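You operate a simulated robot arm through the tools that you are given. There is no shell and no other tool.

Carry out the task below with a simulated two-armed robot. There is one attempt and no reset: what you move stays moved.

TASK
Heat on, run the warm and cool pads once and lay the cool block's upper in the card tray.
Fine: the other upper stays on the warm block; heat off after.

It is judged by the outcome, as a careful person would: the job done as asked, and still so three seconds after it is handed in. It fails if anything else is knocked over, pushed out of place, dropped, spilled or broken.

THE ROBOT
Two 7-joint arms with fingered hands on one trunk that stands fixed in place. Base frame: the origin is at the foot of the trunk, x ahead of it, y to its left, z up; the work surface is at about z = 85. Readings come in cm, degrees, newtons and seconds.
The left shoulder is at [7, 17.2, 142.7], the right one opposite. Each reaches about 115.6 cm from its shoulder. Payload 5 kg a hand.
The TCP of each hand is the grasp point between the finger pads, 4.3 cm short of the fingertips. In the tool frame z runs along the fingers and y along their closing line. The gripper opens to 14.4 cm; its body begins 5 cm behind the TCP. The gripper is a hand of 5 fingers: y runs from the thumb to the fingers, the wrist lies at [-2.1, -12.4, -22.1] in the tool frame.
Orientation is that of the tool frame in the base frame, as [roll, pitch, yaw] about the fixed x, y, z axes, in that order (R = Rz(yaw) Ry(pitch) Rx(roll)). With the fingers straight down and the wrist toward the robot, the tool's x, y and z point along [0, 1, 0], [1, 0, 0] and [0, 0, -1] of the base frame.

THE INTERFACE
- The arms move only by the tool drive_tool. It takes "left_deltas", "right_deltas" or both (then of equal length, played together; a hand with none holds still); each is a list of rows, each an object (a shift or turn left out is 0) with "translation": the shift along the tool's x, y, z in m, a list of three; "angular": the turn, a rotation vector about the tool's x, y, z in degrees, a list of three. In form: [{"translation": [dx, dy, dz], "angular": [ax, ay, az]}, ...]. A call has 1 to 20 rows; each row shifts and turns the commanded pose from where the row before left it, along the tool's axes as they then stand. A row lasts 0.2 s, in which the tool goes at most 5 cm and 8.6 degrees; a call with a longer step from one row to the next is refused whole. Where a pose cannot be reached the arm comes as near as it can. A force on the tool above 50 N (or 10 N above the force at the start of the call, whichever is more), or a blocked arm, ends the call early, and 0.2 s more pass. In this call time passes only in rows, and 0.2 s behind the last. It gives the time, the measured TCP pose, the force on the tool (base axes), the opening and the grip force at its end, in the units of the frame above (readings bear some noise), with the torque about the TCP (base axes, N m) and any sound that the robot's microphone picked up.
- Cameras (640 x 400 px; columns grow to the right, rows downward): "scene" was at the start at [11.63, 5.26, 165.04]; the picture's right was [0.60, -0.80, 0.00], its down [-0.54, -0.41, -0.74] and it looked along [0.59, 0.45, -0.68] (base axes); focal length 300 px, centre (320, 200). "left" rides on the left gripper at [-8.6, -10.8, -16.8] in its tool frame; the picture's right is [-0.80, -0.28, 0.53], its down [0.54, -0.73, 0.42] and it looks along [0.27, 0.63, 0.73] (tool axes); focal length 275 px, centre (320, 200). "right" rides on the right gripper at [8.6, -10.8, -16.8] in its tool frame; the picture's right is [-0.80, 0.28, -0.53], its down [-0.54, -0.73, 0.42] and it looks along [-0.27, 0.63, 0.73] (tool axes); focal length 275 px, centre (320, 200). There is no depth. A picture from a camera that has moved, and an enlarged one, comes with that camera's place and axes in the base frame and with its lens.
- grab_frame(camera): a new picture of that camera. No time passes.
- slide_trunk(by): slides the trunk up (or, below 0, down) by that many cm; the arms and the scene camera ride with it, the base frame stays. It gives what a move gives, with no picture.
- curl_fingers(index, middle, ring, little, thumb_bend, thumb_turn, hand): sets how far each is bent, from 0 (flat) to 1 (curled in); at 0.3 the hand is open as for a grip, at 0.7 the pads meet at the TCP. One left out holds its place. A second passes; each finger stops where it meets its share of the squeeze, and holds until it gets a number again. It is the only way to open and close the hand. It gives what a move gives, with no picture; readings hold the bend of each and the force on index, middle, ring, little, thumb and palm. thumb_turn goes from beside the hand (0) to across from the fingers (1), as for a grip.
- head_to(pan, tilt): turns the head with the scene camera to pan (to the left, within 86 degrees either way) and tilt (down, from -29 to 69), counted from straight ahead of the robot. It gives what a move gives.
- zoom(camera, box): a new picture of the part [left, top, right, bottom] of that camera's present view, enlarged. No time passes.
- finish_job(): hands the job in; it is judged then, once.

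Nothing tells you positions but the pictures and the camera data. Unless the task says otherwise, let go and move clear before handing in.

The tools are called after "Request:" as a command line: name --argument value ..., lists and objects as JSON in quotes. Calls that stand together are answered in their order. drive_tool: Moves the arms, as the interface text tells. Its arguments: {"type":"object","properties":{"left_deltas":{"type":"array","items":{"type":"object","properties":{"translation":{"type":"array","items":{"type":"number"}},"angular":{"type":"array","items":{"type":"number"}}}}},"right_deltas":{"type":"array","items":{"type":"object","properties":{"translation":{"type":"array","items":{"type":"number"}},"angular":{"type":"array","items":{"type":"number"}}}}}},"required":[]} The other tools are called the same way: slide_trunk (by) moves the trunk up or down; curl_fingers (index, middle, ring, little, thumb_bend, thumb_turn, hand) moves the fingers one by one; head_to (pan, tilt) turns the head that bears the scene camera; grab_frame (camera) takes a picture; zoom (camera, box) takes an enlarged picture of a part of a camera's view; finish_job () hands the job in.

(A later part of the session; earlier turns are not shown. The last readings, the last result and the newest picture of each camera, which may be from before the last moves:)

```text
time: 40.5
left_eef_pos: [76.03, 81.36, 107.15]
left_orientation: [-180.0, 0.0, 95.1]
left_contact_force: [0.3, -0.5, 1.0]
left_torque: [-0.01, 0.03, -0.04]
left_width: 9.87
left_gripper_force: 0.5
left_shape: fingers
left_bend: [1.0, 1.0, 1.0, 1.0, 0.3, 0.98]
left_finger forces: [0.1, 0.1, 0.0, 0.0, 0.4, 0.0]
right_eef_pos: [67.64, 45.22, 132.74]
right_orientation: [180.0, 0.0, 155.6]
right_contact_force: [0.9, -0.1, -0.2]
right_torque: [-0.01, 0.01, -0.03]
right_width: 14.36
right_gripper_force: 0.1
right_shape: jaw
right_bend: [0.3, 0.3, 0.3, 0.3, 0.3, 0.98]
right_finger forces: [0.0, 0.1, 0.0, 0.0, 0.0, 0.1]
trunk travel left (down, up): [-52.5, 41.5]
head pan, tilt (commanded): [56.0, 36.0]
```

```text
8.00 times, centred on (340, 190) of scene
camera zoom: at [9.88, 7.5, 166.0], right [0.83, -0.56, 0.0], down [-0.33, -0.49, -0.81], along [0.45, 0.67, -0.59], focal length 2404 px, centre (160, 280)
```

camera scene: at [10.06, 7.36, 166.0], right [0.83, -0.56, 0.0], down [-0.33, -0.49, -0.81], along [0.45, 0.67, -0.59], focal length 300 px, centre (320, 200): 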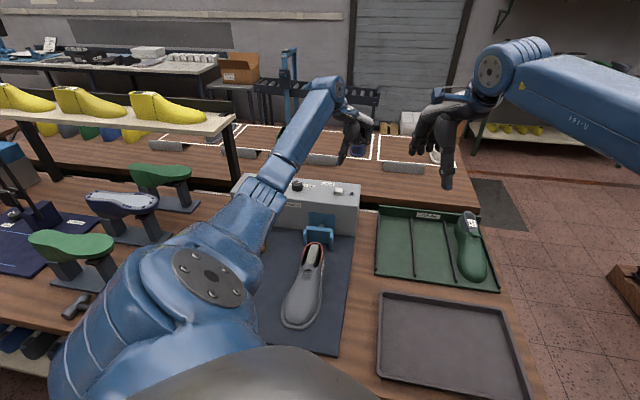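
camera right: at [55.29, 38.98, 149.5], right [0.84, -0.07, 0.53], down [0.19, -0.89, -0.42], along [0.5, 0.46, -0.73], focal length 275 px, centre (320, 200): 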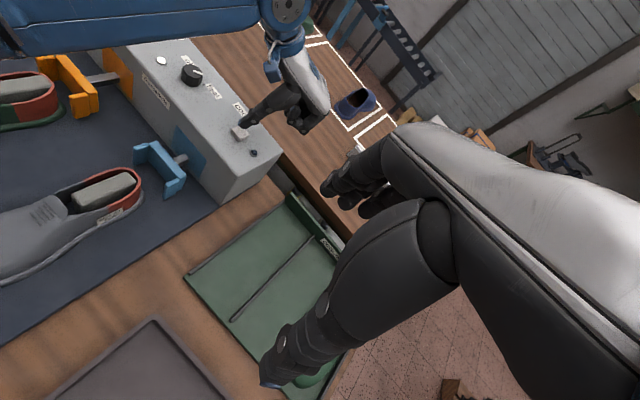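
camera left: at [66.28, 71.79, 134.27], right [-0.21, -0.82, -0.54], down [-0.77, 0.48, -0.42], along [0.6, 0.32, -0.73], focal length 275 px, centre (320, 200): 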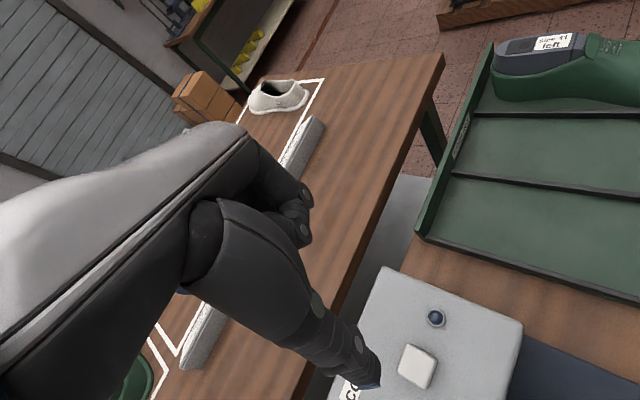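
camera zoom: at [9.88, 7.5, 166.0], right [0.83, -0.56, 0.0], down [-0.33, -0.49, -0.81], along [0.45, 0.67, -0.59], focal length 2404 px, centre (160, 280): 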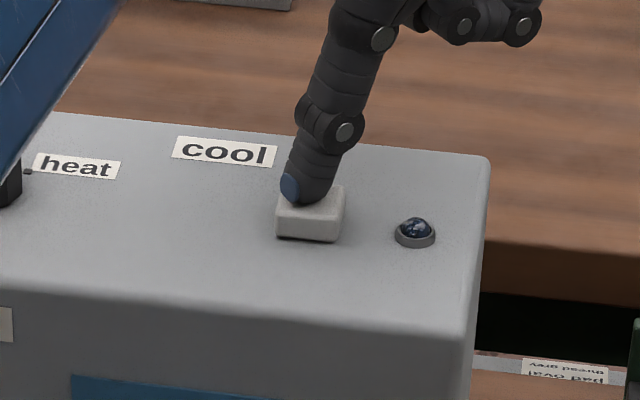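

Contact made but no click yet; a few more millimetres.

Request:
drive_tool --left_deltas '[{"translation": [0, 0, 0.003]}, {"translation": [0, 0, 0.002]}]'

Request:
zoom --camera "scene" --box '[300, 165, 380, 215]'

```text
time: 41.1
left_eef_pos: [76.03, 81.35, 106.55]
left_orientation: [180.0, 0.0, 95.0]
left_contact_force: [0.3, 0.2, 2.5]
left_torque: [0.0, 0.17, 0.02]
left_width: 9.9
left_gripper_force: 1.0
left_shape: fingers
left_bend: [1.0, 1.0, 1.0, 1.0, 0.3, 0.98]
left_finger forces: [0.1, 0.1, 0.1, 0.1, 2.3, 0.1]
right_eef_pos: [67.65, 45.32, 132.66]
right_orientation: [179.9, -0.1, 155.6]
right_contact_force: [-1.1, 0.3, 0.6]
right_torque: [-0.01, 0.02, -0.01]
right_width: 14.39
right_gripper_force: 0.1
right_shape: jaw
right_bend: [0.3, 0.3, 0.3, 0.3, 0.3, 0.98]
right_finger forces: [0.0, 0.0, 0.0, 0.0, 0.0, 0.0]
trunk travel left (down, up): [-52.5, 41.5]
head pan, tilt (commanded): [56.0, 36.0]
heard: click
```

```text
8.00 times, centred on (340, 190) of scene
camera zoom: at [9.87, 7.48, 166.01], right [0.83, -0.56, 0.0], down [-0.33, -0.49, -0.81], along [0.45, 0.67, -0.59], focal length 2404 px, centre (160, 280)
```

zoom: 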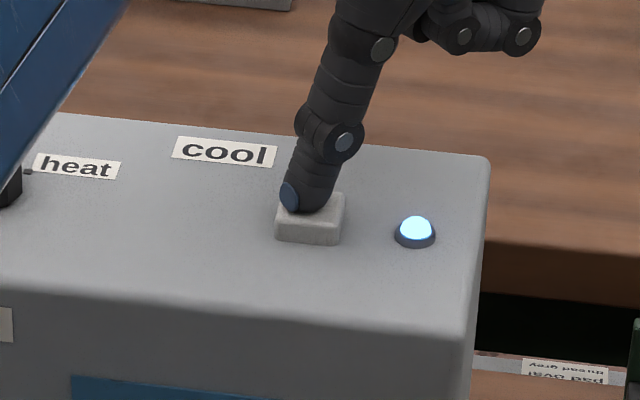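

Click and cool lamp lit. Lifting off and watching the cool pad.

Request:
drive_tool --left_deltas '[{"translation": [0, 0, -0.03]}, {"translation": [0, 0, -0.04]}, {"translation": [0, 0, -0.045]}, {"translation": [0, 0, -0.045]}]'

Request:
grab_frame --camera "right"

Request:
grab_frame --camera "left"

Request:
grab_frame --camera "scene"

```text
time: 42.1
left_eef_pos: [75.97, 81.27, 122.56]
left_orientation: [-179.9, -0.1, 95.0]
left_contact_force: [0.1, -0.4, -0.9]
left_torque: [0.01, -0.02, 0.02]
left_width: 9.86
left_gripper_force: 0.1
left_shape: fingers
left_bend: [1.0, 1.0, 1.0, 1.0, 0.3, 0.98]
left_finger forces: [0.0, 0.0, 0.1, 0.0, 0.0, 0.0]
right_eef_pos: [67.49, 45.19, 132.74]
right_orientation: [-180.0, 0.0, 155.6]
right_contact_force: [-0.5, 0.1, -0.1]
right_torque: [0.0, -0.01, 0.02]
right_width: 14.37
right_gripper_force: 0.0
right_shape: jaw
right_bend: [0.3, 0.3, 0.3, 0.3, 0.3, 0.98]
right_finger forces: [0.1, 0.0, 0.0, 0.0, 0.1, 0.0]
trunk travel left (down, up): [-52.5, 41.5]
head pan, tilt (commanded): [56.0, 36.0]
```

```text
taken
camera right: at [55.24, 38.89, 149.54], right [0.84, -0.07, 0.53], down [0.19, -0.88, -0.42], along [0.5, 0.46, -0.73], focal length 275 px, centre (320, 200)
```

right: 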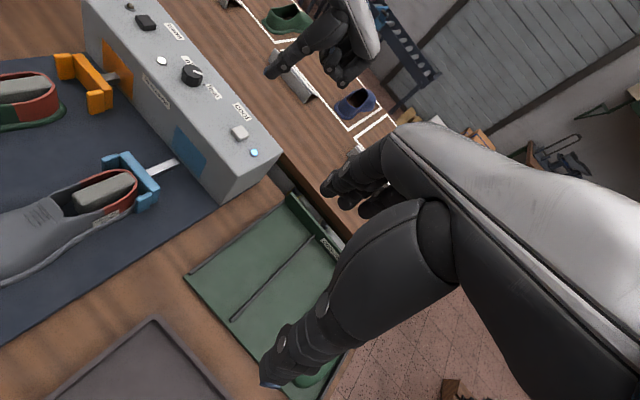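

```text
taken
camera left: at [65.98, 71.72, 139.4], right [-0.21, -0.82, -0.53], down [-0.77, 0.48, -0.42], along [0.6, 0.32, -0.73], focal length 275 px, centre (320, 200)
```

left: 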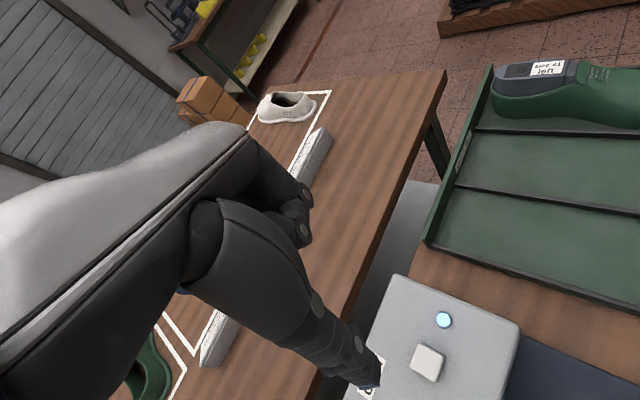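

```text
taken
camera scene: at [9.83, 7.39, 166.0], right [0.83, -0.56, 0.0], down [-0.33, -0.49, -0.81], along [0.45, 0.67, -0.59], focal length 300 px, centre (320, 200)
```

scene: 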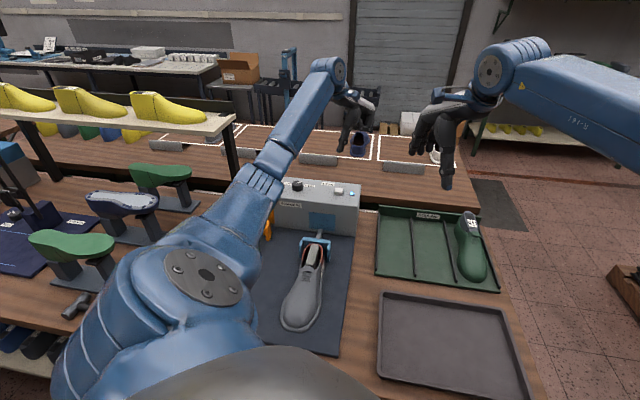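

The cool pad is on the grey upper. While it runs I'll clear the left arm away: up and to the left, so the right arm can work at the grey shoe.

Request:
drive_tool --left_deltas '[{"translation": [0.0035, -0.025, -0.03]}, {"translation": [0.0035, -0.04, -0.025]}, {"translation": [0.0035, -0.04, -0.02]}, {"translation": [0.0035, -0.04, -0.02]}, {"translation": [0.0035, -0.04, -0.02]}, {"translation": [0.0035, -0.04, -0.01]}, {"translation": [0.0035, -0.04, 0]}, {"translation": [0.0035, -0.04, 0]}, {"translation": [0.0035, -0.04, 0]}, {"translation": [0.0035, -0.04, 0]}, {"translation": [0.0035, -0.04, 0], "angular": [0, 0, -5]}, {"translation": [0, -0.03, 0], "angular": [0, 0, -7]}, {"translation": [0, -0.02, 0], "angular": [0, 0, -8]}, {"angular": [0, 0, -8]}, {"angular": [0, 0, -8]}]'

Request:
grab_frame --camera "scene"

Request:
grab_frame --camera "right"

Request:
grab_frame --camera "left"

```text
time: 45.3
left_eef_pos: [28.53, 80.49, 135.11]
left_orientation: [-180.0, 0.0, 131.1]
left_contact_force: [-0.6, -0.4, 0.3]
left_torque: [-0.01, -0.02, -0.01]
left_width: 9.87
left_gripper_force: 0.0
left_shape: fingers
left_bend: [1.0, 1.0, 1.0, 1.0, 0.3, 0.98]
left_finger forces: [0.0, 0.0, 0.0, 0.1, 0.0, 0.1]
right_eef_pos: [67.59, 45.25, 132.71]
right_orientation: [-180.0, 0.0, 155.6]
right_contact_force: [0.5, 0.5, -0.1]
right_torque: [0.0, -0.01, -0.01]
right_width: 14.39
right_gripper_force: 0.1
right_shape: jaw
right_bend: [0.3, 0.3, 0.3, 0.3, 0.3, 0.98]
right_finger forces: [0.1, 0.0, 0.1, 0.0, 0.0, 0.0]
trunk travel left (down, up): [-52.5, 41.5]
head pan, tilt (commanded): [56.0, 36.0]
```

```text
taken
camera scene: at [9.87, 7.47, 166.0], right [0.83, -0.56, 0.0], down [-0.33, -0.49, -0.81], along [0.45, 0.67, -0.59], focal length 300 px, centre (320, 200)
```

scene: 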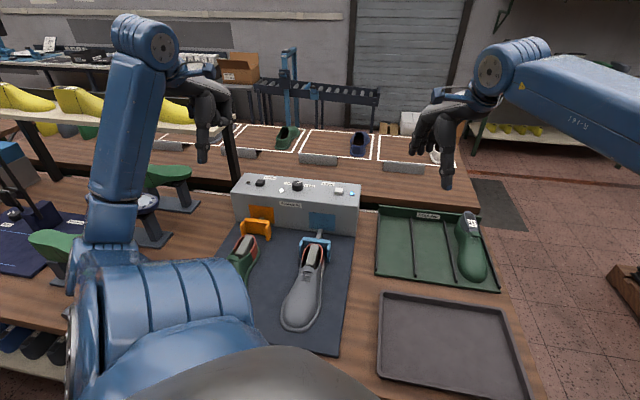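

```text
taken
camera right: at [55.27, 38.96, 149.51], right [0.84, -0.07, 0.53], down [0.19, -0.89, -0.42], along [0.5, 0.46, -0.73], focal length 275 px, centre (320, 200)
```

right: 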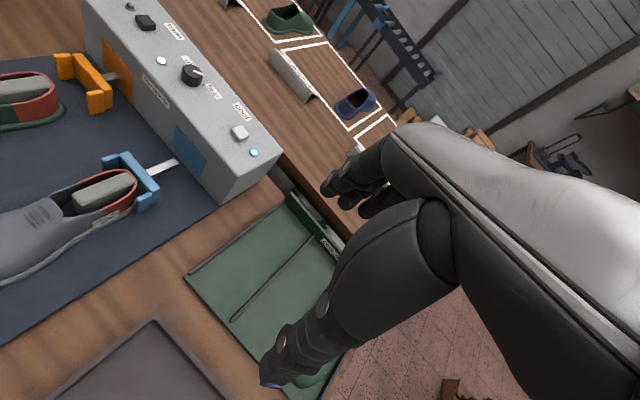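

```text
taken
camera left: at [25.99, 66.81, 151.87], right [0.31, -0.79, -0.53], down [-0.9, -0.07, -0.42], along [0.3, 0.61, -0.73], focal length 275 px, centre (320, 200)
```

left: 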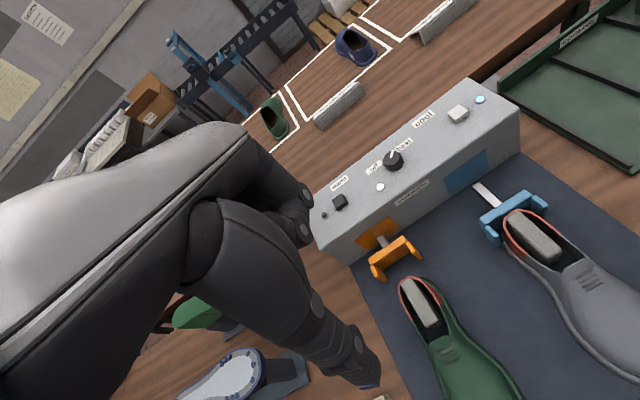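

Request:
zoom --camera "scene" --box '[216, 225, 376, 340]'

Request:
zoom --camera "left" --box '[400, 170, 640, 320]'

Request:
zoom --camera "right" --box '[0, 130, 208, 290]'

```text
3.48 times, centred on (296, 282) of scene
camera zoom: at [9.87, 7.47, 166.0], right [0.83, -0.56, 0.0], down [-0.33, -0.49, -0.81], along [0.45, 0.67, -0.59], focal length 1045 px, centre (404, -87)
```

zoom: 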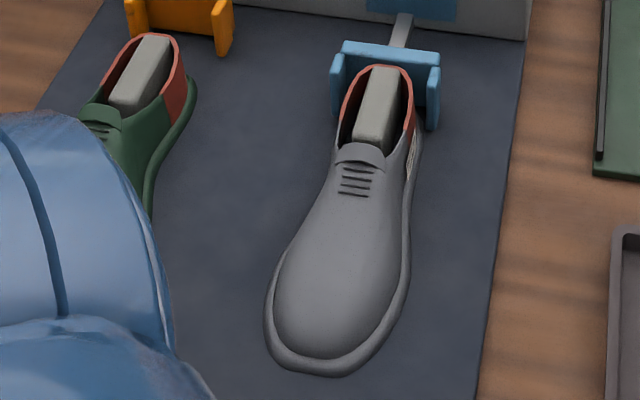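

```text
2.67 times, centred on (520, 245) of left
camera zoom: at [25.99, 66.81, 151.87], right [0.31, -0.79, -0.53], down [-0.9, -0.07, -0.42], along [0.3, 0.61, -0.73], focal length 734 px, centre (-213, 80)
```

zoom: 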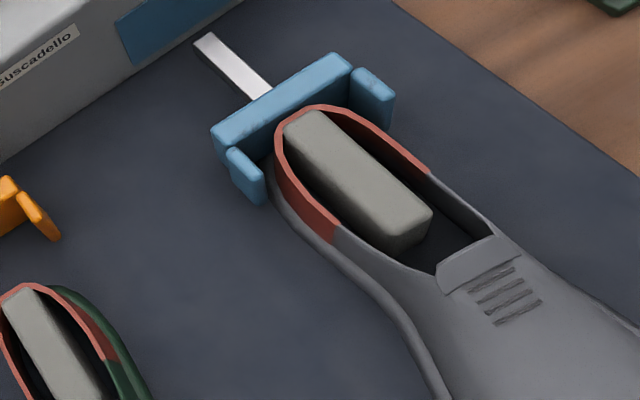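

```text
2.50 times, centred on (104, 210) of right
camera zoom: at [55.27, 38.96, 149.51], right [0.84, -0.07, 0.53], down [0.19, -0.89, -0.42], along [0.5, 0.46, -0.73], focal length 688 px, centre (860, 175)
```

zoom: 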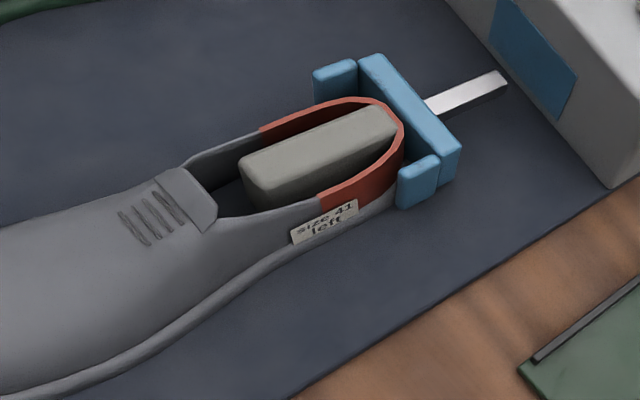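

The shoe triangulates well: axis at ~45.5° (heel toward the machine), lace area at (39.3, 59.2, 92.8), tongue edge at (41.9, 61.9, 94), waist about 8.8 cm wide centred at (40.2, 60.2). I'll wait for the cool pad to finish, and see how the right arm's commanded pose stands.

Request:
drive_tool --right_deltas '[{"translation": [0, 0, 0]}, {"translation": [0, 0, 0]}, {"translation": [0, 0, 0]}, {"translation": [0, 0, 0]}, {"translation": [0, 0, 0]}, {"translation": [0, 0, 0]}]'

Request:
zoom --camera "scene" --box '[216, 165, 376, 265]'

```text
time: 46.7
left_eef_pos: [28.53, 80.59, 134.93]
left_orientation: [180.0, 0.0, 131.0]
left_contact_force: [-0.6, -0.2, 0.2]
left_torque: [0.02, 0.0, -0.01]
left_width: 9.89
left_gripper_force: 0.0
left_shape: fingers
left_bend: [1.0, 1.0, 1.0, 1.0, 0.3, 0.98]
left_finger forces: [0.0, 0.0, 0.0, 0.1, 0.0, 0.0]
right_eef_pos: [67.57, 45.28, 132.63]
right_orientation: [179.9, 0.0, 155.6]
right_contact_force: [-0.3, 0.8, 0.1]
right_torque: [-0.02, 0.06, 0.02]
right_width: 14.37
right_gripper_force: 0.2
right_shape: jaw
right_bend: [0.3, 0.3, 0.3, 0.3, 0.3, 0.98]
right_finger forces: [0.1, 0.0, 0.1, 0.0, 0.0, 0.1]
trunk travel left (down, up): [-52.5, 41.5]
head pan, tilt (commanded): [56.0, 36.0]
```

```text
4.00 times, centred on (296, 215) of scene
camera zoom: at [9.86, 7.5, 166.0], right [0.83, -0.56, 0.0], down [-0.33, -0.49, -0.81], along [0.45, 0.67, -0.59], focal length 1202 px, centre (416, 140)
```

zoom: 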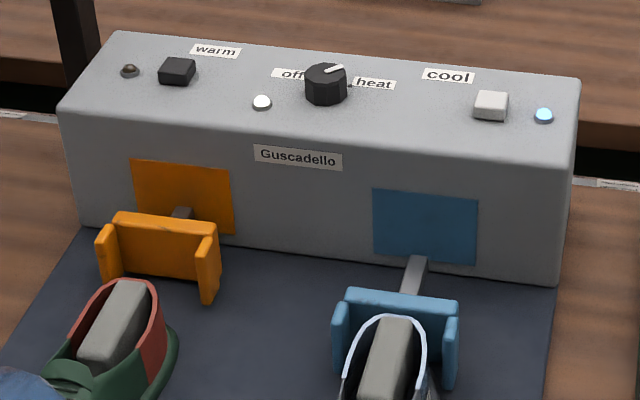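

Request:
drive_tool --right_deltas '[{"translation": [0.0389, 0.0028, 0]}, {"translation": [0.0389, 0.0028, 0]}, {"translation": [0.0389, 0.0028, 0]}, {"translation": [0.0389, 0.0028, 0]}, {"translation": [0.0389, 0.0028, 0]}, {"translation": [0.0389, 0.0028, 0]}, {"translation": [0.0389, 0.0028, 0]}, {"translation": [0.0389, 0.0028, 0]}]'

Request:
grab_frame --camera "scene"

Request:
grab_frame --camera "left"

```text
time: 48.5
left_eef_pos: [28.39, 80.52, 135.08]
left_orientation: [-180.0, 0.0, 130.9]
left_contact_force: [-0.4, 0.5, 0.2]
left_torque: [0.02, -0.04, 0.03]
left_width: 9.86
left_gripper_force: 0.0
left_shape: fingers
left_bend: [1.0, 1.0, 1.0, 1.0, 0.3, 0.98]
left_finger forces: [0.0, 0.0, 0.0, 0.1, 0.1, 0.0]
right_eef_pos: [51.26, 51.97, 132.96]
right_orientation: [-180.0, 0.0, 155.7]
right_contact_force: [-0.8, 0.1, 0.0]
right_torque: [-0.02, -0.03, -0.01]
right_width: 14.4
right_gripper_force: 0.0
right_shape: jaw
right_bend: [0.3, 0.3, 0.3, 0.3, 0.3, 0.97]
right_finger forces: [0.0, 0.1, 0.1, 0.1, 0.0, 0.0]
right hand out of reach, approached as far as the arm can: row 4, 5, 6, 7, 8
trunk travel left (down, up): [-52.5, 41.5]
head pan, tilt (commanded): [56.0, 36.0]
```

```text
taken
camera scene: at [9.79, 7.5, 166.01], right [0.83, -0.56, 0.0], down [-0.33, -0.49, -0.81], along [0.45, 0.67, -0.59], focal length 300 px, centre (320, 200)
```

scene: 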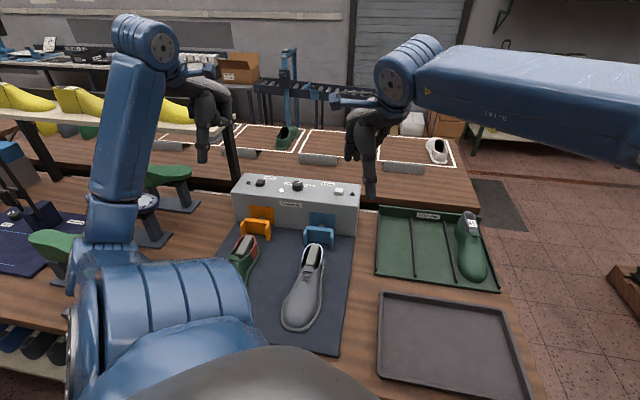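

```text
taken
camera left: at [25.91, 66.83, 151.87], right [0.31, -0.79, -0.53], down [-0.9, -0.07, -0.42], along [0.3, 0.61, -0.73], focal length 275 px, centre (320, 200)
```

left: 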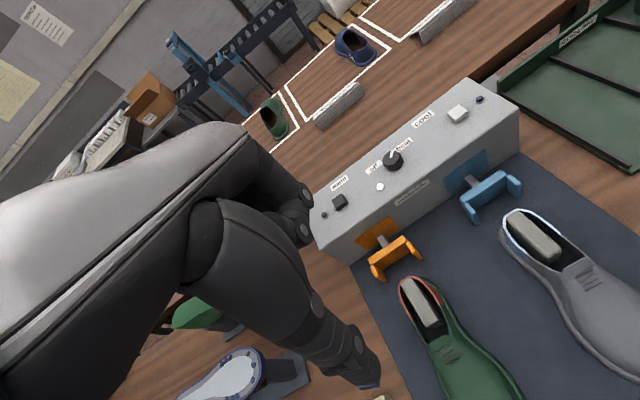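

The cool cycle is finished (pad back, heel edge pale). The right arm hit a limit at this hand yaw; I'll test turning the hand toward the needed 135° here in free air.

Request:
drive_tool --right_deltas '[{"angular": [0, 0, -8]}, {"angular": [0, 0, -8]}, {"angular": [0, 0, -8]}]'

```text
time: 49.3
left_eef_pos: [28.55, 80.57, 135.01]
left_orientation: [-180.0, 0.1, 131.0]
left_contact_force: [0.9, 1.2, 0.4]
left_torque: [0.0, -0.01, 0.02]
left_width: 9.89
left_gripper_force: 0.1
left_shape: fingers
left_bend: [1.0, 1.0, 1.0, 1.0, 0.3, 0.98]
left_finger forces: [0.0, 0.0, 0.0, 0.0, 0.0, 0.0]
right_eef_pos: [49.49, 51.65, 132.6]
right_orientation: [180.0, 0.1, 175.1]
right_contact_force: [0.2, -0.2, 0.3]
right_torque: [0.01, -0.01, 0.03]
right_width: 14.39
right_gripper_force: 0.0
right_shape: jaw
right_bend: [0.3, 0.3, 0.3, 0.3, 0.3, 0.97]
right_finger forces: [0.1, 0.0, 0.0, 0.0, 0.0, 0.1]
right hand out of reach, approached as far as the arm can: row 3
trunk travel left (down, up): [-52.5, 41.5]
head pan, tilt (commanded): [56.0, 36.0]
```

Request:
drive_tool --right_deltas '[{"translation": [0, 0, 0.04]}, {"translation": [0, 0, 0.04]}, {"translation": [0, 0, 0.04]}, {"angular": [0, 0, -8]}, {"angular": [0, 0, -8]}, {"angular": [0, 0, -8]}]'

Request:
grab_frame --camera "scene"

```text
time: 50.7
left_eef_pos: [28.49, 80.4, 135.09]
left_orientation: [-179.9, 0.1, 131.1]
left_contact_force: [0.2, 0.0, 0.4]
left_torque: [-0.01, 0.0, 0.03]
left_width: 9.89
left_gripper_force: 0.0
left_shape: fingers
left_bend: [1.0, 1.0, 1.0, 1.0, 0.3, 0.98]
left_finger forces: [0.1, 0.0, 0.0, 0.0, 0.0, 0.0]
right_eef_pos: [49.52, 51.7, 120.55]
right_orientation: [179.9, 0.1, 174.9]
right_contact_force: [0.5, 0.7, 0.0]
right_torque: [0.0, -0.02, -0.01]
right_width: 14.43
right_gripper_force: 0.1
right_shape: jaw
right_bend: [0.3, 0.3, 0.3, 0.3, 0.3, 0.97]
right_finger forces: [0.0, 0.1, 0.1, 0.1, 0.1, 0.0]
right hand out of reach, approached as far as the arm can: row 4, 5, 6
trunk travel left (down, up): [-52.5, 41.5]
head pan, tilt (commanded): [56.0, 36.0]
```

```text
taken
camera scene: at [9.89, 7.51, 166.0], right [0.83, -0.56, 0.0], down [-0.33, -0.49, -0.81], along [0.45, 0.67, -0.59], focal length 300 px, centre (320, 200)
```

scene: 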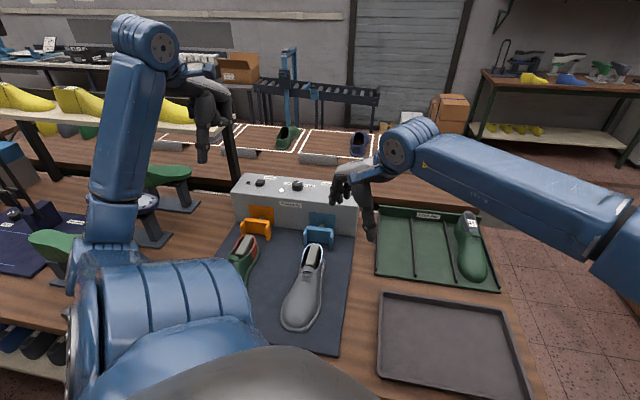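

Request:
drive_tool --right_deltas '[{"angular": [0, -8, 0]}, {"angular": [0, -8, 0]}, {"angular": [0, -8, 0]}, {"angular": [0, -8, 0]}, {"angular": [0, -8, 0]}, {"angular": [-5.1, 0, -6.1]}, {"angular": [-5.1, 0, -6.1]}, {"angular": [-5.1, 0, -6.1]}, {"angular": [-5.1, 0, -6.1]}, {"angular": [-5.1, 0, -6.1]}, {"angular": [-5.1, 0, -6.1]}]'

Request:
grab_frame --camera "scene"

```text
time: 53.1
left_eef_pos: [28.62, 80.57, 135.02]
left_orientation: [-179.9, 0.0, 131.1]
left_contact_force: [-0.5, -0.3, -0.2]
left_torque: [0.04, 0.04, -0.01]
left_width: 9.88
left_gripper_force: 0.0
left_shape: fingers
left_bend: [1.0, 1.0, 1.0, 1.0, 0.3, 0.98]
left_finger forces: [0.0, 0.0, 0.1, 0.0, 0.0, 0.1]
right_eef_pos: [52.08, 49.87, 120.39]
right_orientation: [178.4, 41.1, -142.2]
right_contact_force: [0.3, 0.8, -0.7]
right_torque: [0.05, 0.01, 0.02]
right_width: 14.37
right_gripper_force: 0.0
right_shape: jaw
right_bend: [0.3, 0.3, 0.3, 0.3, 0.3, 0.97]
right_finger forces: [0.0, 0.0, 0.0, 0.0, 0.0, 0.1]
right hand out of reach, approached as far as the arm can: row 3, 11
trunk travel left (down, up): [-52.5, 41.5]
head pan, tilt (commanded): [56.0, 36.0]
```

```text
taken
camera scene: at [10.0, 7.48, 165.99], right [0.83, -0.56, 0.0], down [-0.33, -0.49, -0.81], along [0.45, 0.67, -0.59], focal length 300 px, centre (320, 200)
```

scene: 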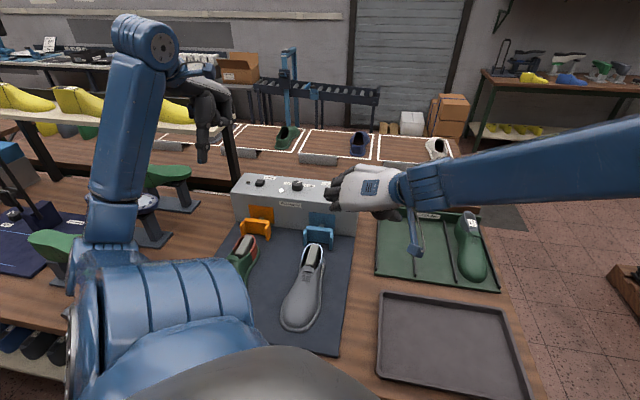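

Tilting the hand ~41° toward the heel lets the right hand reach a closing line at 129°, nearly across the shoe. I'll test reaching over the shoe at this height.

Request:
drive_tool --right_deltas '[{"translation": [0, 0.035, 0]}, {"translation": [0, 0.035, 0]}, {"translation": [0, 0.035, 0]}, {"translation": [0, 0.035, 0]}]'

Request:
grab_frame --camera "scene"

Request:
grab_frame --camera "right"

```text
time: 54.1
left_eef_pos: [28.37, 80.53, 135.06]
left_orientation: [179.9, 0.0, 131.0]
left_contact_force: [0.2, -0.3, -0.8]
left_torque: [0.0, -0.02, 0.03]
left_width: 9.87
left_gripper_force: 0.1
left_shape: fingers
left_bend: [1.0, 1.0, 1.0, 1.0, 0.3, 0.98]
left_finger forces: [0.0, 0.0, 0.0, 0.0, 0.1, 0.1]
right_eef_pos: [50.73, 50.64, 120.65]
right_orientation: [178.0, 41.7, -142.7]
right_contact_force: [0.4, 0.5, -0.9]
right_torque: [0.02, -0.01, -0.02]
right_width: 14.39
right_gripper_force: 0.0
right_shape: jaw
right_bend: [0.3, 0.3, 0.3, 0.3, 0.3, 0.98]
right_finger forces: [0.0, 0.1, 0.1, 0.1, 0.0, 0.0]
right hand out of reach, approached as far as the arm can: row 1, 2, 3, 4
trunk travel left (down, up): [-52.5, 41.5]
head pan, tilt (commanded): [56.0, 36.0]
```

```text
taken
camera scene: at [9.79, 7.54, 166.01], right [0.83, -0.56, 0.0], down [-0.33, -0.49, -0.81], along [0.45, 0.67, -0.59], focal length 300 px, centre (320, 200)
```

scene: 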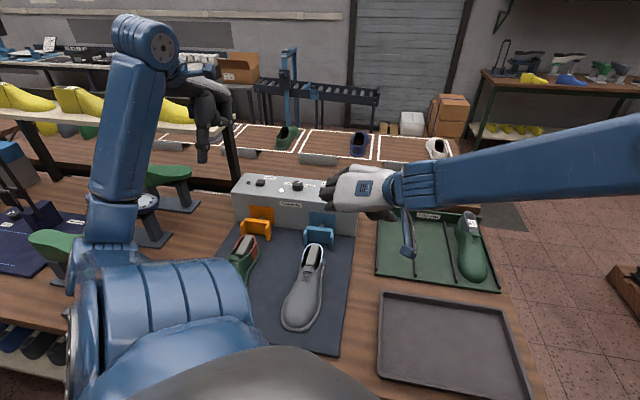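

```text
taken
camera right: at [43.9, 31.05, 127.09], right [0.03, 0.35, 0.94], down [0.99, -0.14, 0.03], along [0.14, 0.93, -0.35], focal length 275 px, centre (320, 200)
```

right: 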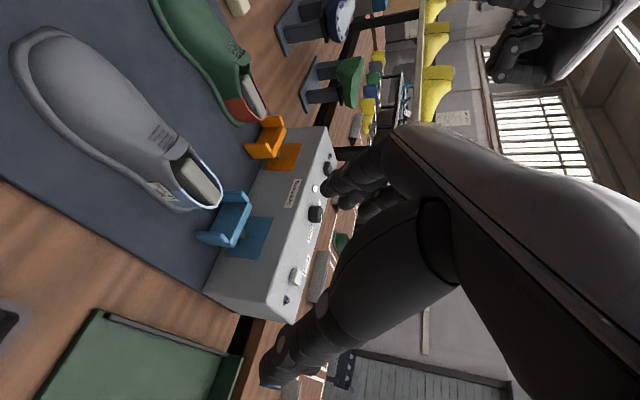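

The right arm cannot reach further left, so I'll retract it to its starting area and use the left arm for the shoe instead.

Request:
drive_tool --right_deltas '[{"angular": [5.1, 0, 6.1]}, {"angular": [5.1, 0, 6.1]}, {"angular": [5.1, 0, 6.1]}, {"angular": [5.1, 0, 6.1]}, {"angular": [5.1, 0, 6.1]}, {"angular": [5.1, 0, 6.1]}, {"angular": [0, 8.2, 0]}, {"angular": [0, 8.2, 0]}, {"angular": [0, 8.2, 0]}, {"angular": [0, 8.2, 0]}, {"angular": [0, 8.2, 0]}]'

```text
time: 56.5
left_eef_pos: [28.53, 80.53, 135.0]
left_orientation: [-180.0, 0.1, 130.9]
left_contact_force: [0.1, -0.2, -0.4]
left_torque: [0.03, 0.02, -0.01]
left_width: 9.87
left_gripper_force: 0.0
left_shape: fingers
left_bend: [1.0, 1.0, 1.0, 1.0, 0.3, 0.98]
left_finger forces: [0.0, 0.0, 0.0, 0.1, 0.0, 0.0]
right_eef_pos: [53.17, 48.38, 120.2]
right_orientation: [178.2, -1.2, 171.0]
right_contact_force: [0.2, 0.8, -0.5]
right_torque: [-0.04, 0.01, -0.04]
right_width: 14.37
right_gripper_force: 0.0
right_shape: jaw
right_bend: [0.3, 0.3, 0.3, 0.3, 0.3, 0.98]
right_finger forces: [0.0, 0.0, 0.0, 0.1, 0.0, 0.0]
right hand out of reach, approached as far as the arm can: row 6
trunk travel left (down, up): [-52.5, 41.5]
head pan, tilt (commanded): [56.0, 36.0]
```

Request:
drive_tool --right_deltas '[{"translation": [-0.016, -0.038, -0.012]}, {"translation": [-0.016, -0.038, -0.012]}, {"translation": [-0.016, -0.038, -0.012]}, {"translation": [-0.016, -0.038, -0.012]}, {"translation": [-0.016, -0.038, -0.012]}, {"translation": [-0.016, -0.038, -0.012]}, {"translation": [-0.016, -0.038, -0.012]}, {"translation": [-0.016, -0.038, -0.012]}, {"translation": [-0.016, -0.038, 0]}, {"translation": [-0.016, -0.038, 0]}, {"angular": [0, 0, 8.2]}, {"angular": [0, 0, 8.2]}, {"angular": [0, 0, 8.2]}, {"angular": [0, 0, 8.2]}, {"angular": [0, 0, 8.2]}, {"angular": [0, 0, 8.2]}, {"angular": [0, 0, 8.2]}, {"angular": [0, 0, 8.2]}, {"angular": [0, 0, 8.2]}]'

Request:
grab_frame --camera "scene"

```text
time: 60.5
left_eef_pos: [28.49, 80.61, 134.95]
left_orientation: [179.9, 0.1, 131.0]
left_contact_force: [0.0, 0.3, -1.2]
left_torque: [0.0, -0.04, 0.0]
left_width: 9.85
left_gripper_force: 0.0
left_shape: fingers
left_bend: [1.0, 1.0, 1.0, 1.0, 0.3, 0.98]
left_finger forces: [0.1, 0.0, 0.0, 0.0, 0.0, 0.1]
right_eef_pos: [59.02, 25.04, 125.68]
right_orientation: [-179.5, -2.0, 97.1]
right_contact_force: [0.0, -0.1, 0.2]
right_torque: [-0.05, 0.04, -0.01]
right_width: 14.38
right_gripper_force: 0.0
right_shape: jaw
right_bend: [0.3, 0.3, 0.3, 0.3, 0.3, 0.98]
right_finger forces: [0.1, 0.0, 0.0, 0.0, 0.0, 0.0]
right hand out of reach, approached as far as the arm can: row 6, 7, 8, 9, 10
trunk travel left (down, up): [-52.5, 41.5]
head pan, tilt (commanded): [56.0, 36.0]
```

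```text
taken
camera scene: at [9.83, 7.63, 165.99], right [0.83, -0.56, 0.0], down [-0.33, -0.49, -0.81], along [0.45, 0.67, -0.59], focal length 300 px, centre (320, 200)
```

scene: 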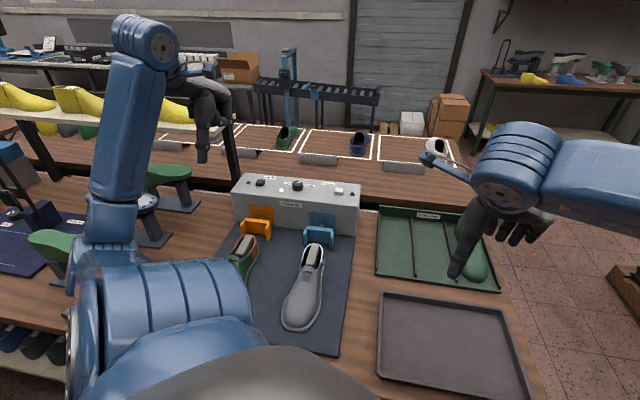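

Request:
drive_tool --right_deltas '[{"translation": [-0.038, 0.004, -0.008]}, {"translation": [-0.038, 0.004, -0.008]}, {"translation": [-0.038, 0.004, -0.008]}, {"translation": [-0.038, 0.004, -0.008]}, {"translation": [-0.038, 0.004, -0.008]}, {"translation": [-0.038, 0.004, -0.008]}, {"translation": [-0.038, 0.004, 0]}, {"translation": [-0.038, 0.004, 0]}]'

Request:
drive_tool --left_deltas '[{"translation": [-0.022, 0, 0], "angular": [0, 0, 8]}, {"translation": [-0.022, 0, 0], "angular": [0, 0, 8]}, {"translation": [-0.022, 0, 0], "angular": [0, 0, 8]}, {"translation": [-0.022, 0, 0], "angular": [0, 0, 8]}, {"translation": [-0.022, 0, 0], "angular": [0, 0, 8]}, {"translation": [-0.022, 0, 0], "angular": [0, 0, 8]}, {"translation": [-0.02, 0, 0], "angular": [0, 0, 8]}, {"translation": [-0.02, 0, 0], "angular": [0, 0, 8]}, {"translation": [-0.02, 0, 0], "angular": [0, 0, 8]}, {"translation": [-0.02, 0, 0], "angular": [0, 0, 8]}, {"translation": [0, 0, 0], "angular": [0, 0, 6]}]'

Request:
grab_frame --camera "scene"

Request:
grab_frame --camera "left"

```text
time: 62.3
left_eef_pos: [28.4, 80.23, 135.22]
left_orientation: [179.9, -0.2, 131.0]
left_contact_force: [-0.3, -1.0, 1.4]
left_torque: [0.04, 0.01, 0.0]
left_width: 9.89
left_gripper_force: 0.0
left_shape: fingers
left_bend: [1.0, 1.0, 1.0, 1.0, 0.3, 0.98]
left_finger forces: [0.0, 0.0, 0.0, 0.0, 0.0, 0.0]
right_eef_pos: [66.01, -5.14, 129.35]
right_orientation: [-179.6, -2.2, 97.2]
right_contact_force: [-1.3, -0.5, 0.5]
right_torque: [0.03, -0.04, -0.01]
right_width: 14.38
right_gripper_force: 0.0
right_shape: jaw
right_bend: [0.3, 0.3, 0.3, 0.3, 0.3, 0.98]
right_finger forces: [0.0, 0.1, 0.0, 0.0, 0.1, 0.1]
trunk travel left (down, up): [-52.5, 41.5]
head pan, tilt (commanded): [56.0, 36.0]
```

```text
time: 64.7
left_eef_pos: [30.38, 60.91, 135.14]
left_orientation: [-180.0, 0.0, 44.9]
left_contact_force: [-0.3, -0.4, -0.3]
left_torque: [-0.01, 0.02, -0.04]
left_width: 9.87
left_gripper_force: 0.2
left_shape: fingers
left_bend: [1.0, 1.0, 1.0, 1.0, 0.3, 0.98]
left_finger forces: [0.0, 0.0, 0.0, 0.1, 0.0, 0.0]
right_eef_pos: [66.04, -4.91, 129.38]
right_orientation: [-179.3, -2.1, 97.1]
right_contact_force: [-0.5, -0.2, 0.6]
right_torque: [-0.03, 0.01, -0.02]
right_width: 14.39
right_gripper_force: 0.0
right_shape: jaw
right_bend: [0.3, 0.3, 0.3, 0.3, 0.3, 0.98]
right_finger forces: [0.1, 0.0, 0.1, 0.1, 0.0, 0.0]
trunk travel left (down, up): [-52.5, 41.5]
head pan, tilt (commanded): [56.0, 36.0]
```

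```text
taken
camera scene: at [9.91, 7.5, 166.0], right [0.83, -0.56, 0.0], down [-0.33, -0.49, -0.81], along [0.45, 0.67, -0.59], focal length 300 px, centre (320, 200)
```

scene: 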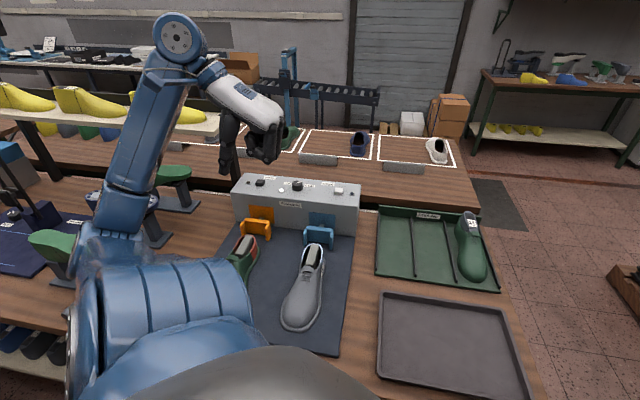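

```text
taken
camera left: at [16.77, 62.48, 151.9], right [-0.76, -0.36, -0.53], down [-0.13, 0.9, -0.42], along [0.63, -0.26, -0.73], focal length 275 px, centre (320, 200)
```

left: 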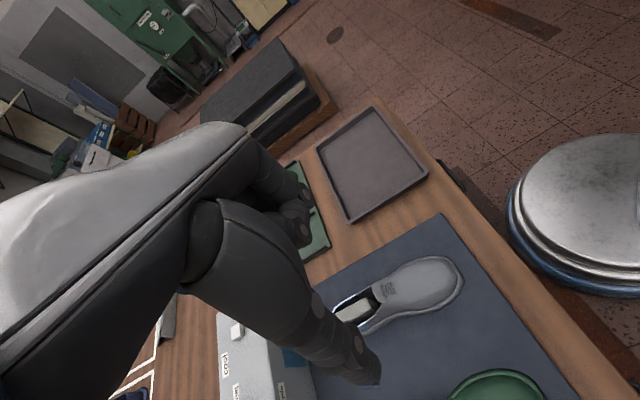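

The left arm reaches the across-the-shoe orientation (closing line at −45°) with fingers straight down. I'll open the left hand and go above the grey shoe's waist at z ≈ 108.

Request:
curl_fingers --hand "left" --index 0.3 --middle 0.3 --ring 0.3 --little 0.3 --thumb_bend 0.3 --thumb_turn 1

Request:
drive_tool --left_deltas '[{"translation": [0.0092, 0.0106, 0.0386]}, {"translation": [0.0092, 0.0106, 0.0386]}, {"translation": [0.0092, 0.0106, 0.0386]}, {"translation": [0.0092, 0.0106, 0.0386]}, {"translation": [0.0092, 0.0106, 0.0386]}, {"translation": [0.0092, 0.0106, 0.0386]}, {"translation": [0.0092, 0.0106, 0.0386]}]'

Request:
grab_frame --camera "scene"

Request:
grab_frame --camera "left"

```text
time: 65.7
left_eef_pos: [30.44, 60.86, 134.98]
left_orientation: [179.9, -0.1, 45.0]
left_contact_force: [-0.1, 0.2, 0.4]
left_torque: [-0.02, 0.03, -0.03]
left_width: 14.96
left_gripper_force: 0.0
left_shape: fingers
left_bend: [0.3, 0.3, 0.3, 0.3, 0.3, 0.97]
left_finger forces: [0.1, 0.0, 0.0, 0.0, 0.1, 0.0]
right_eef_pos: [66.04, -4.84, 129.4]
right_orientation: [-179.5, -2.1, 97.2]
right_contact_force: [0.0, -0.2, -0.4]
right_torque: [0.0, 0.02, 0.0]
right_width: 14.41
right_gripper_force: 0.0
right_shape: jaw
right_bend: [0.3, 0.3, 0.3, 0.3, 0.3, 0.98]
right_finger forces: [0.0, 0.0, 0.1, 0.0, 0.0, 0.0]
trunk travel left (down, up): [-52.5, 41.5]
head pan, tilt (commanded): [56.0, 36.0]
```

```text
time: 67.3
left_eef_pos: [40.3, 60.33, 108.05]
left_orientation: [179.9, 0.0, 45.0]
left_contact_force: [-0.5, 0.1, -0.4]
left_torque: [-0.02, 0.03, 0.02]
left_width: 14.96
left_gripper_force: 0.0
left_shape: fingers
left_bend: [0.3, 0.3, 0.3, 0.3, 0.3, 0.97]
left_finger forces: [0.0, 0.1, 0.1, 0.0, 0.0, 0.0]
right_eef_pos: [66.15, -4.99, 129.4]
right_orientation: [-179.4, -2.0, 97.2]
right_contact_force: [-0.5, -0.5, 0.2]
right_torque: [0.01, 0.03, -0.03]
right_width: 14.4
right_gripper_force: 0.1
right_shape: jaw
right_bend: [0.3, 0.3, 0.3, 0.3, 0.3, 0.98]
right_finger forces: [0.0, 0.1, 0.0, 0.0, 0.0, 0.0]
trunk travel left (down, up): [-52.5, 41.5]
head pan, tilt (commanded): [56.0, 36.0]
```

```text
taken
camera scene: at [9.97, 7.53, 166.0], right [0.83, -0.56, 0.0], down [-0.33, -0.49, -0.81], along [0.45, 0.67, -0.59], focal length 300 px, centre (320, 200)
```

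scene: 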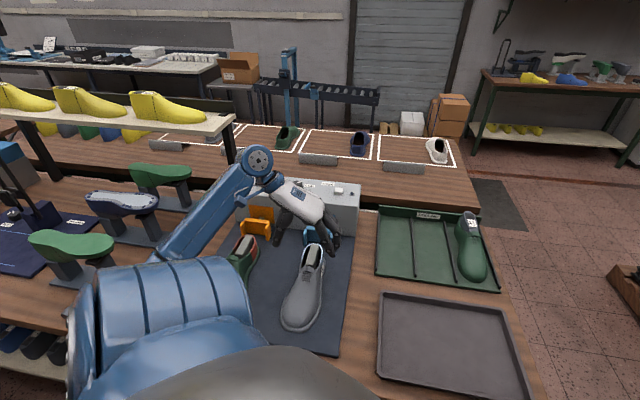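

```text
taken
camera left: at [26.6, 61.82, 124.89], right [-0.76, -0.36, -0.53], down [-0.13, 0.9, -0.42], along [0.63, -0.25, -0.73], focal length 275 px, centre (320, 200)
```

left: 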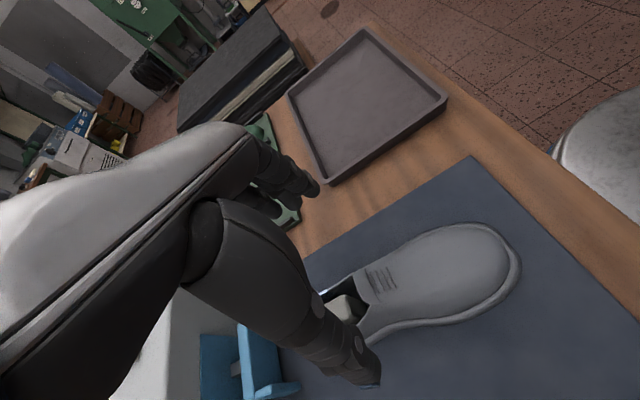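

Request:
zoom --camera "left" --box '[280, 200, 540, 400]'

Request:
zoom --camera "scene" --box '[230, 160, 390, 340]'

```text
2.00 times, centred on (410, 300) of left
camera zoom: at [26.6, 61.82, 124.89], right [-0.76, -0.36, -0.53], down [-0.13, 0.9, -0.42], along [0.63, -0.25, -0.73], focal length 551 px, centre (140, 0)
```

zoom: 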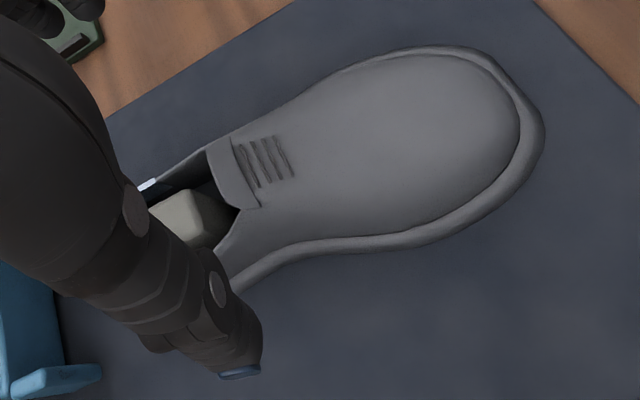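

```text
2.22 times, centred on (310, 250) of scene
camera zoom: at [9.97, 7.53, 166.0], right [0.83, -0.56, 0.0], down [-0.33, -0.49, -0.81], along [0.45, 0.67, -0.59], focal length 668 px, centre (342, 89)
```

zoom: 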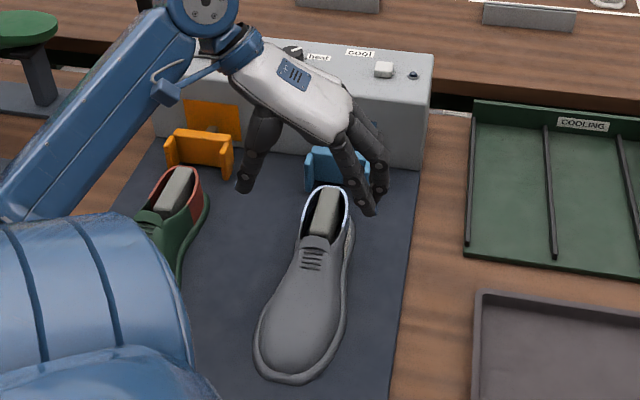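

Alignment looks right; I'll shift 0.5 cm toward the fingers' side and descend in two stages.

Request:
drive_tool --left_deltas '[{"translation": [0, 0.005, 0.02]}, {"translation": [0, 0, 0.03]}, {"translation": [0, 0, 0.03]}, {"translation": [0, 0, 0.03]}, {"translation": [0, 0, 0.01]}]'

Request:
zoom --camera "left" --box '[240, 160, 560, 400]'

Request:
zoom --camera "scene" --box '[230, 200, 390, 340]'

```text
time: 68.5
left_eef_pos: [40.57, 59.93, 95.95]
left_orientation: [180.0, -0.1, 45.0]
left_contact_force: [-0.7, 0.4, -0.5]
left_torque: [0.0, 0.0, 0.01]
left_width: 14.96
left_gripper_force: 0.1
left_shape: fingers
left_bend: [0.3, 0.3, 0.3, 0.3, 0.3, 0.97]
left_finger forces: [0.0, 0.0, 0.1, 0.0, 0.0, 0.1]
right_eef_pos: [66.0, -4.87, 129.4]
right_orientation: [-179.5, -2.1, 97.3]
right_contact_force: [-1.0, -0.1, 0.6]
right_torque: [0.04, -0.02, -0.01]
right_width: 14.39
right_gripper_force: 0.0
right_shape: jaw
right_bend: [0.3, 0.3, 0.3, 0.3, 0.3, 0.98]
right_finger forces: [0.0, 0.0, 0.1, 0.0, 0.0, 0.1]
trunk travel left (down, up): [-52.5, 41.5]
head pan, tilt (commanded): [56.0, 36.0]
```

```text
1.67 times, centred on (400, 280) of left
camera zoom: at [26.83, 61.4, 112.79], right [-0.76, -0.36, -0.53], down [-0.13, 0.9, -0.42], along [0.63, -0.25, -0.73], focal length 459 px, centre (187, 67)
```

zoom: 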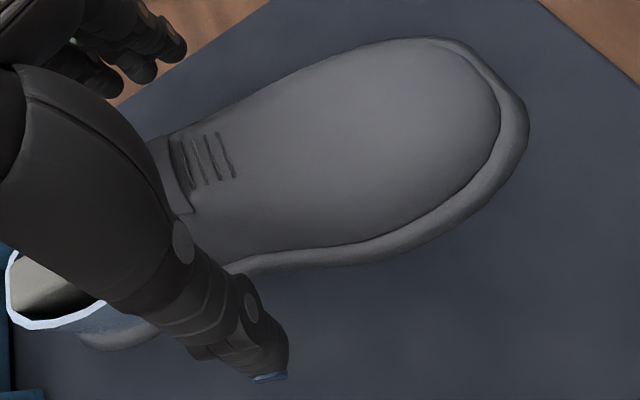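

```text
2.86 times, centred on (310, 270) of scene
camera zoom: at [9.88, 7.49, 166.0], right [0.83, -0.56, 0.0], down [-0.33, -0.49, -0.81], along [0.45, 0.67, -0.59], focal length 859 px, centre (349, 0)
```

zoom: 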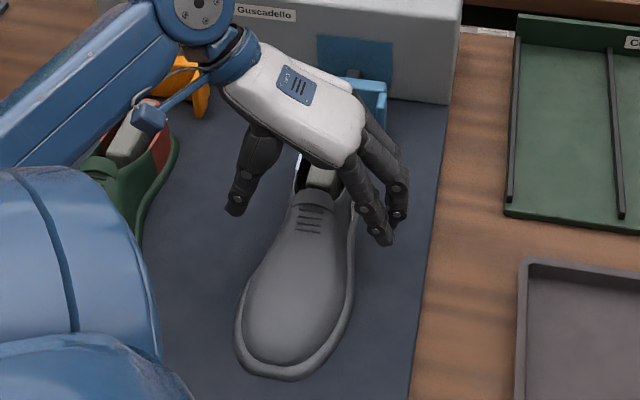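

Request:
drive_tool --left_deltas '[{"translation": [0, 0, 0.015]}, {"translation": [0, 0, 0.015]}, {"translation": [0, 0, 0.006]}]'

Request:
zoom --camera "left" --box '[240, 160, 560, 400]'

Request:
zoom --camera "scene" --box '[230, 200, 390, 340]'

```text
time: 69.3
left_eef_pos: [40.55, 59.77, 92.5]
left_orientation: [-180.0, 0.1, 45.0]
left_contact_force: [0.4, -0.1, -0.2]
left_torque: [0.02, 0.02, -0.02]
left_width: 14.95
left_gripper_force: 0.0
left_shape: fingers
left_bend: [0.3, 0.3, 0.3, 0.3, 0.3, 0.97]
left_finger forces: [0.0, 0.0, 0.0, 0.1, 0.0, 0.0]
right_eef_pos: [66.05, -4.89, 129.33]
right_orientation: [-179.5, -2.1, 97.1]
right_contact_force: [0.6, 0.4, 0.2]
right_torque: [-0.01, 0.01, 0.0]
right_width: 14.39
right_gripper_force: 0.1
right_shape: jaw
right_bend: [0.3, 0.3, 0.3, 0.3, 0.3, 0.98]
right_finger forces: [0.0, 0.1, 0.0, 0.1, 0.1, 0.1]
trunk travel left (down, up): [-52.5, 41.5]
head pan, tilt (commanded): [56.0, 36.0]
```

```text
1.67 times, centred on (400, 280) of left
camera zoom: at [26.86, 61.32, 109.26], right [-0.76, -0.36, -0.53], down [-0.13, 0.9, -0.42], along [0.63, -0.25, -0.73], focal length 459 px, centre (187, 67)
```

zoom: 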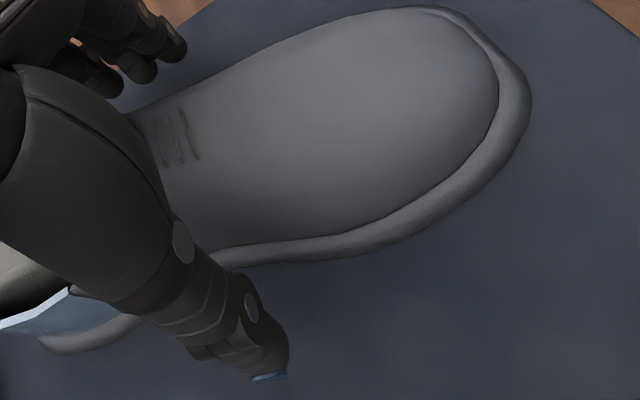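

```text
2.86 times, centred on (310, 270) of scene
camera zoom: at [9.86, 7.46, 166.0], right [0.83, -0.56, 0.0], down [-0.33, -0.49, -0.81], along [0.45, 0.67, -0.59], focal length 859 px, centre (349, 0)
```

zoom: 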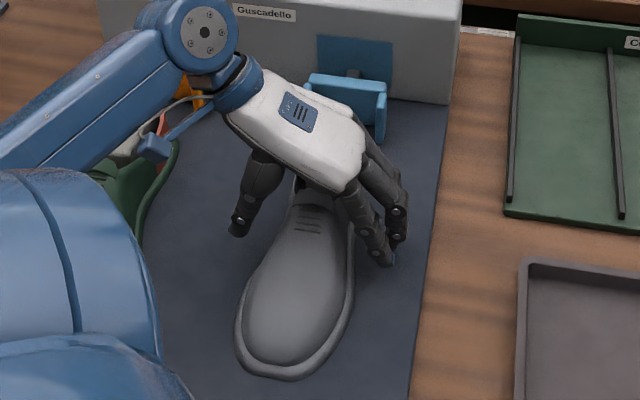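

Hand is straddling the waist with no contact. Closing gradually.

Request:
curl_fingers --hand "left" --index 0.45 --middle 0.45 --ring 0.45 --little 0.45 --thumb_bend 0.45

Request:
zoom --camera "scene" --box '[250, 210, 370, 285]'

Request:
zoom --camera "left" --box '[240, 160, 560, 400]'

```text
time: 70.3
left_eef_pos: [40.67, 59.75, 92.47]
left_orientation: [179.9, 0.0, 44.9]
left_contact_force: [0.0, -0.1, -0.1]
left_torque: [-0.03, -0.01, 0.01]
left_width: 9.71
left_gripper_force: 0.1
left_shape: fingers
left_bend: [0.45, 0.45, 0.45, 0.45, 0.45, 0.99]
left_finger forces: [0.0, 0.0, 0.0, 0.0, 0.1, 0.0]
right_eef_pos: [65.93, -5.0, 129.33]
right_orientation: [-179.5, -2.2, 97.1]
right_contact_force: [0.9, -0.7, 0.1]
right_torque: [0.0, -0.02, 0.0]
right_width: 14.41
right_gripper_force: 0.2
right_shape: jaw
right_bend: [0.3, 0.3, 0.3, 0.3, 0.3, 0.98]
right_finger forces: [0.0, 0.1, 0.0, 0.1, 0.0, 0.0]
trunk travel left (down, up): [-52.5, 41.5]
head pan, tilt (commanded): [56.0, 36.0]
```

```text
5.33 times, centred on (310, 248) of scene
camera zoom: at [9.87, 7.47, 166.0], right [0.83, -0.56, 0.0], down [-0.33, -0.49, -0.81], along [0.45, 0.67, -0.59], focal length 1603 px, centre (373, -53)
```

zoom: 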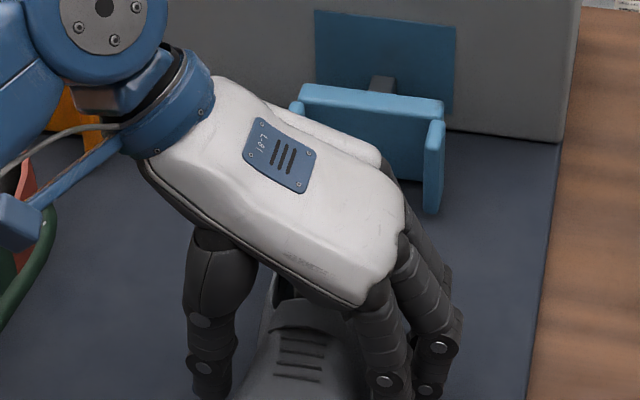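

```text
1.67 times, centred on (400, 280) of left
camera zoom: at [26.85, 61.34, 109.26], right [-0.76, -0.36, -0.53], down [-0.13, 0.9, -0.42], along [0.63, -0.25, -0.73], focal length 459 px, centre (187, 67)
```

zoom: 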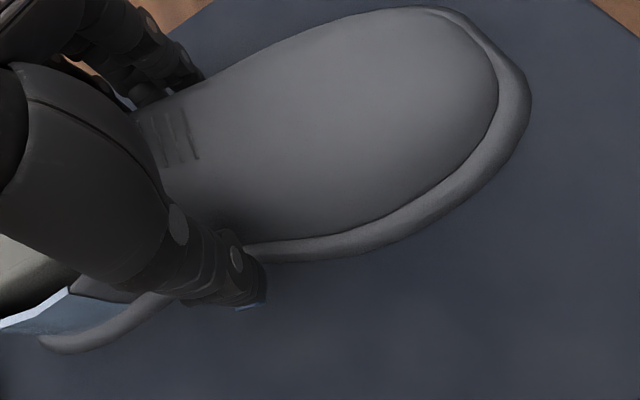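

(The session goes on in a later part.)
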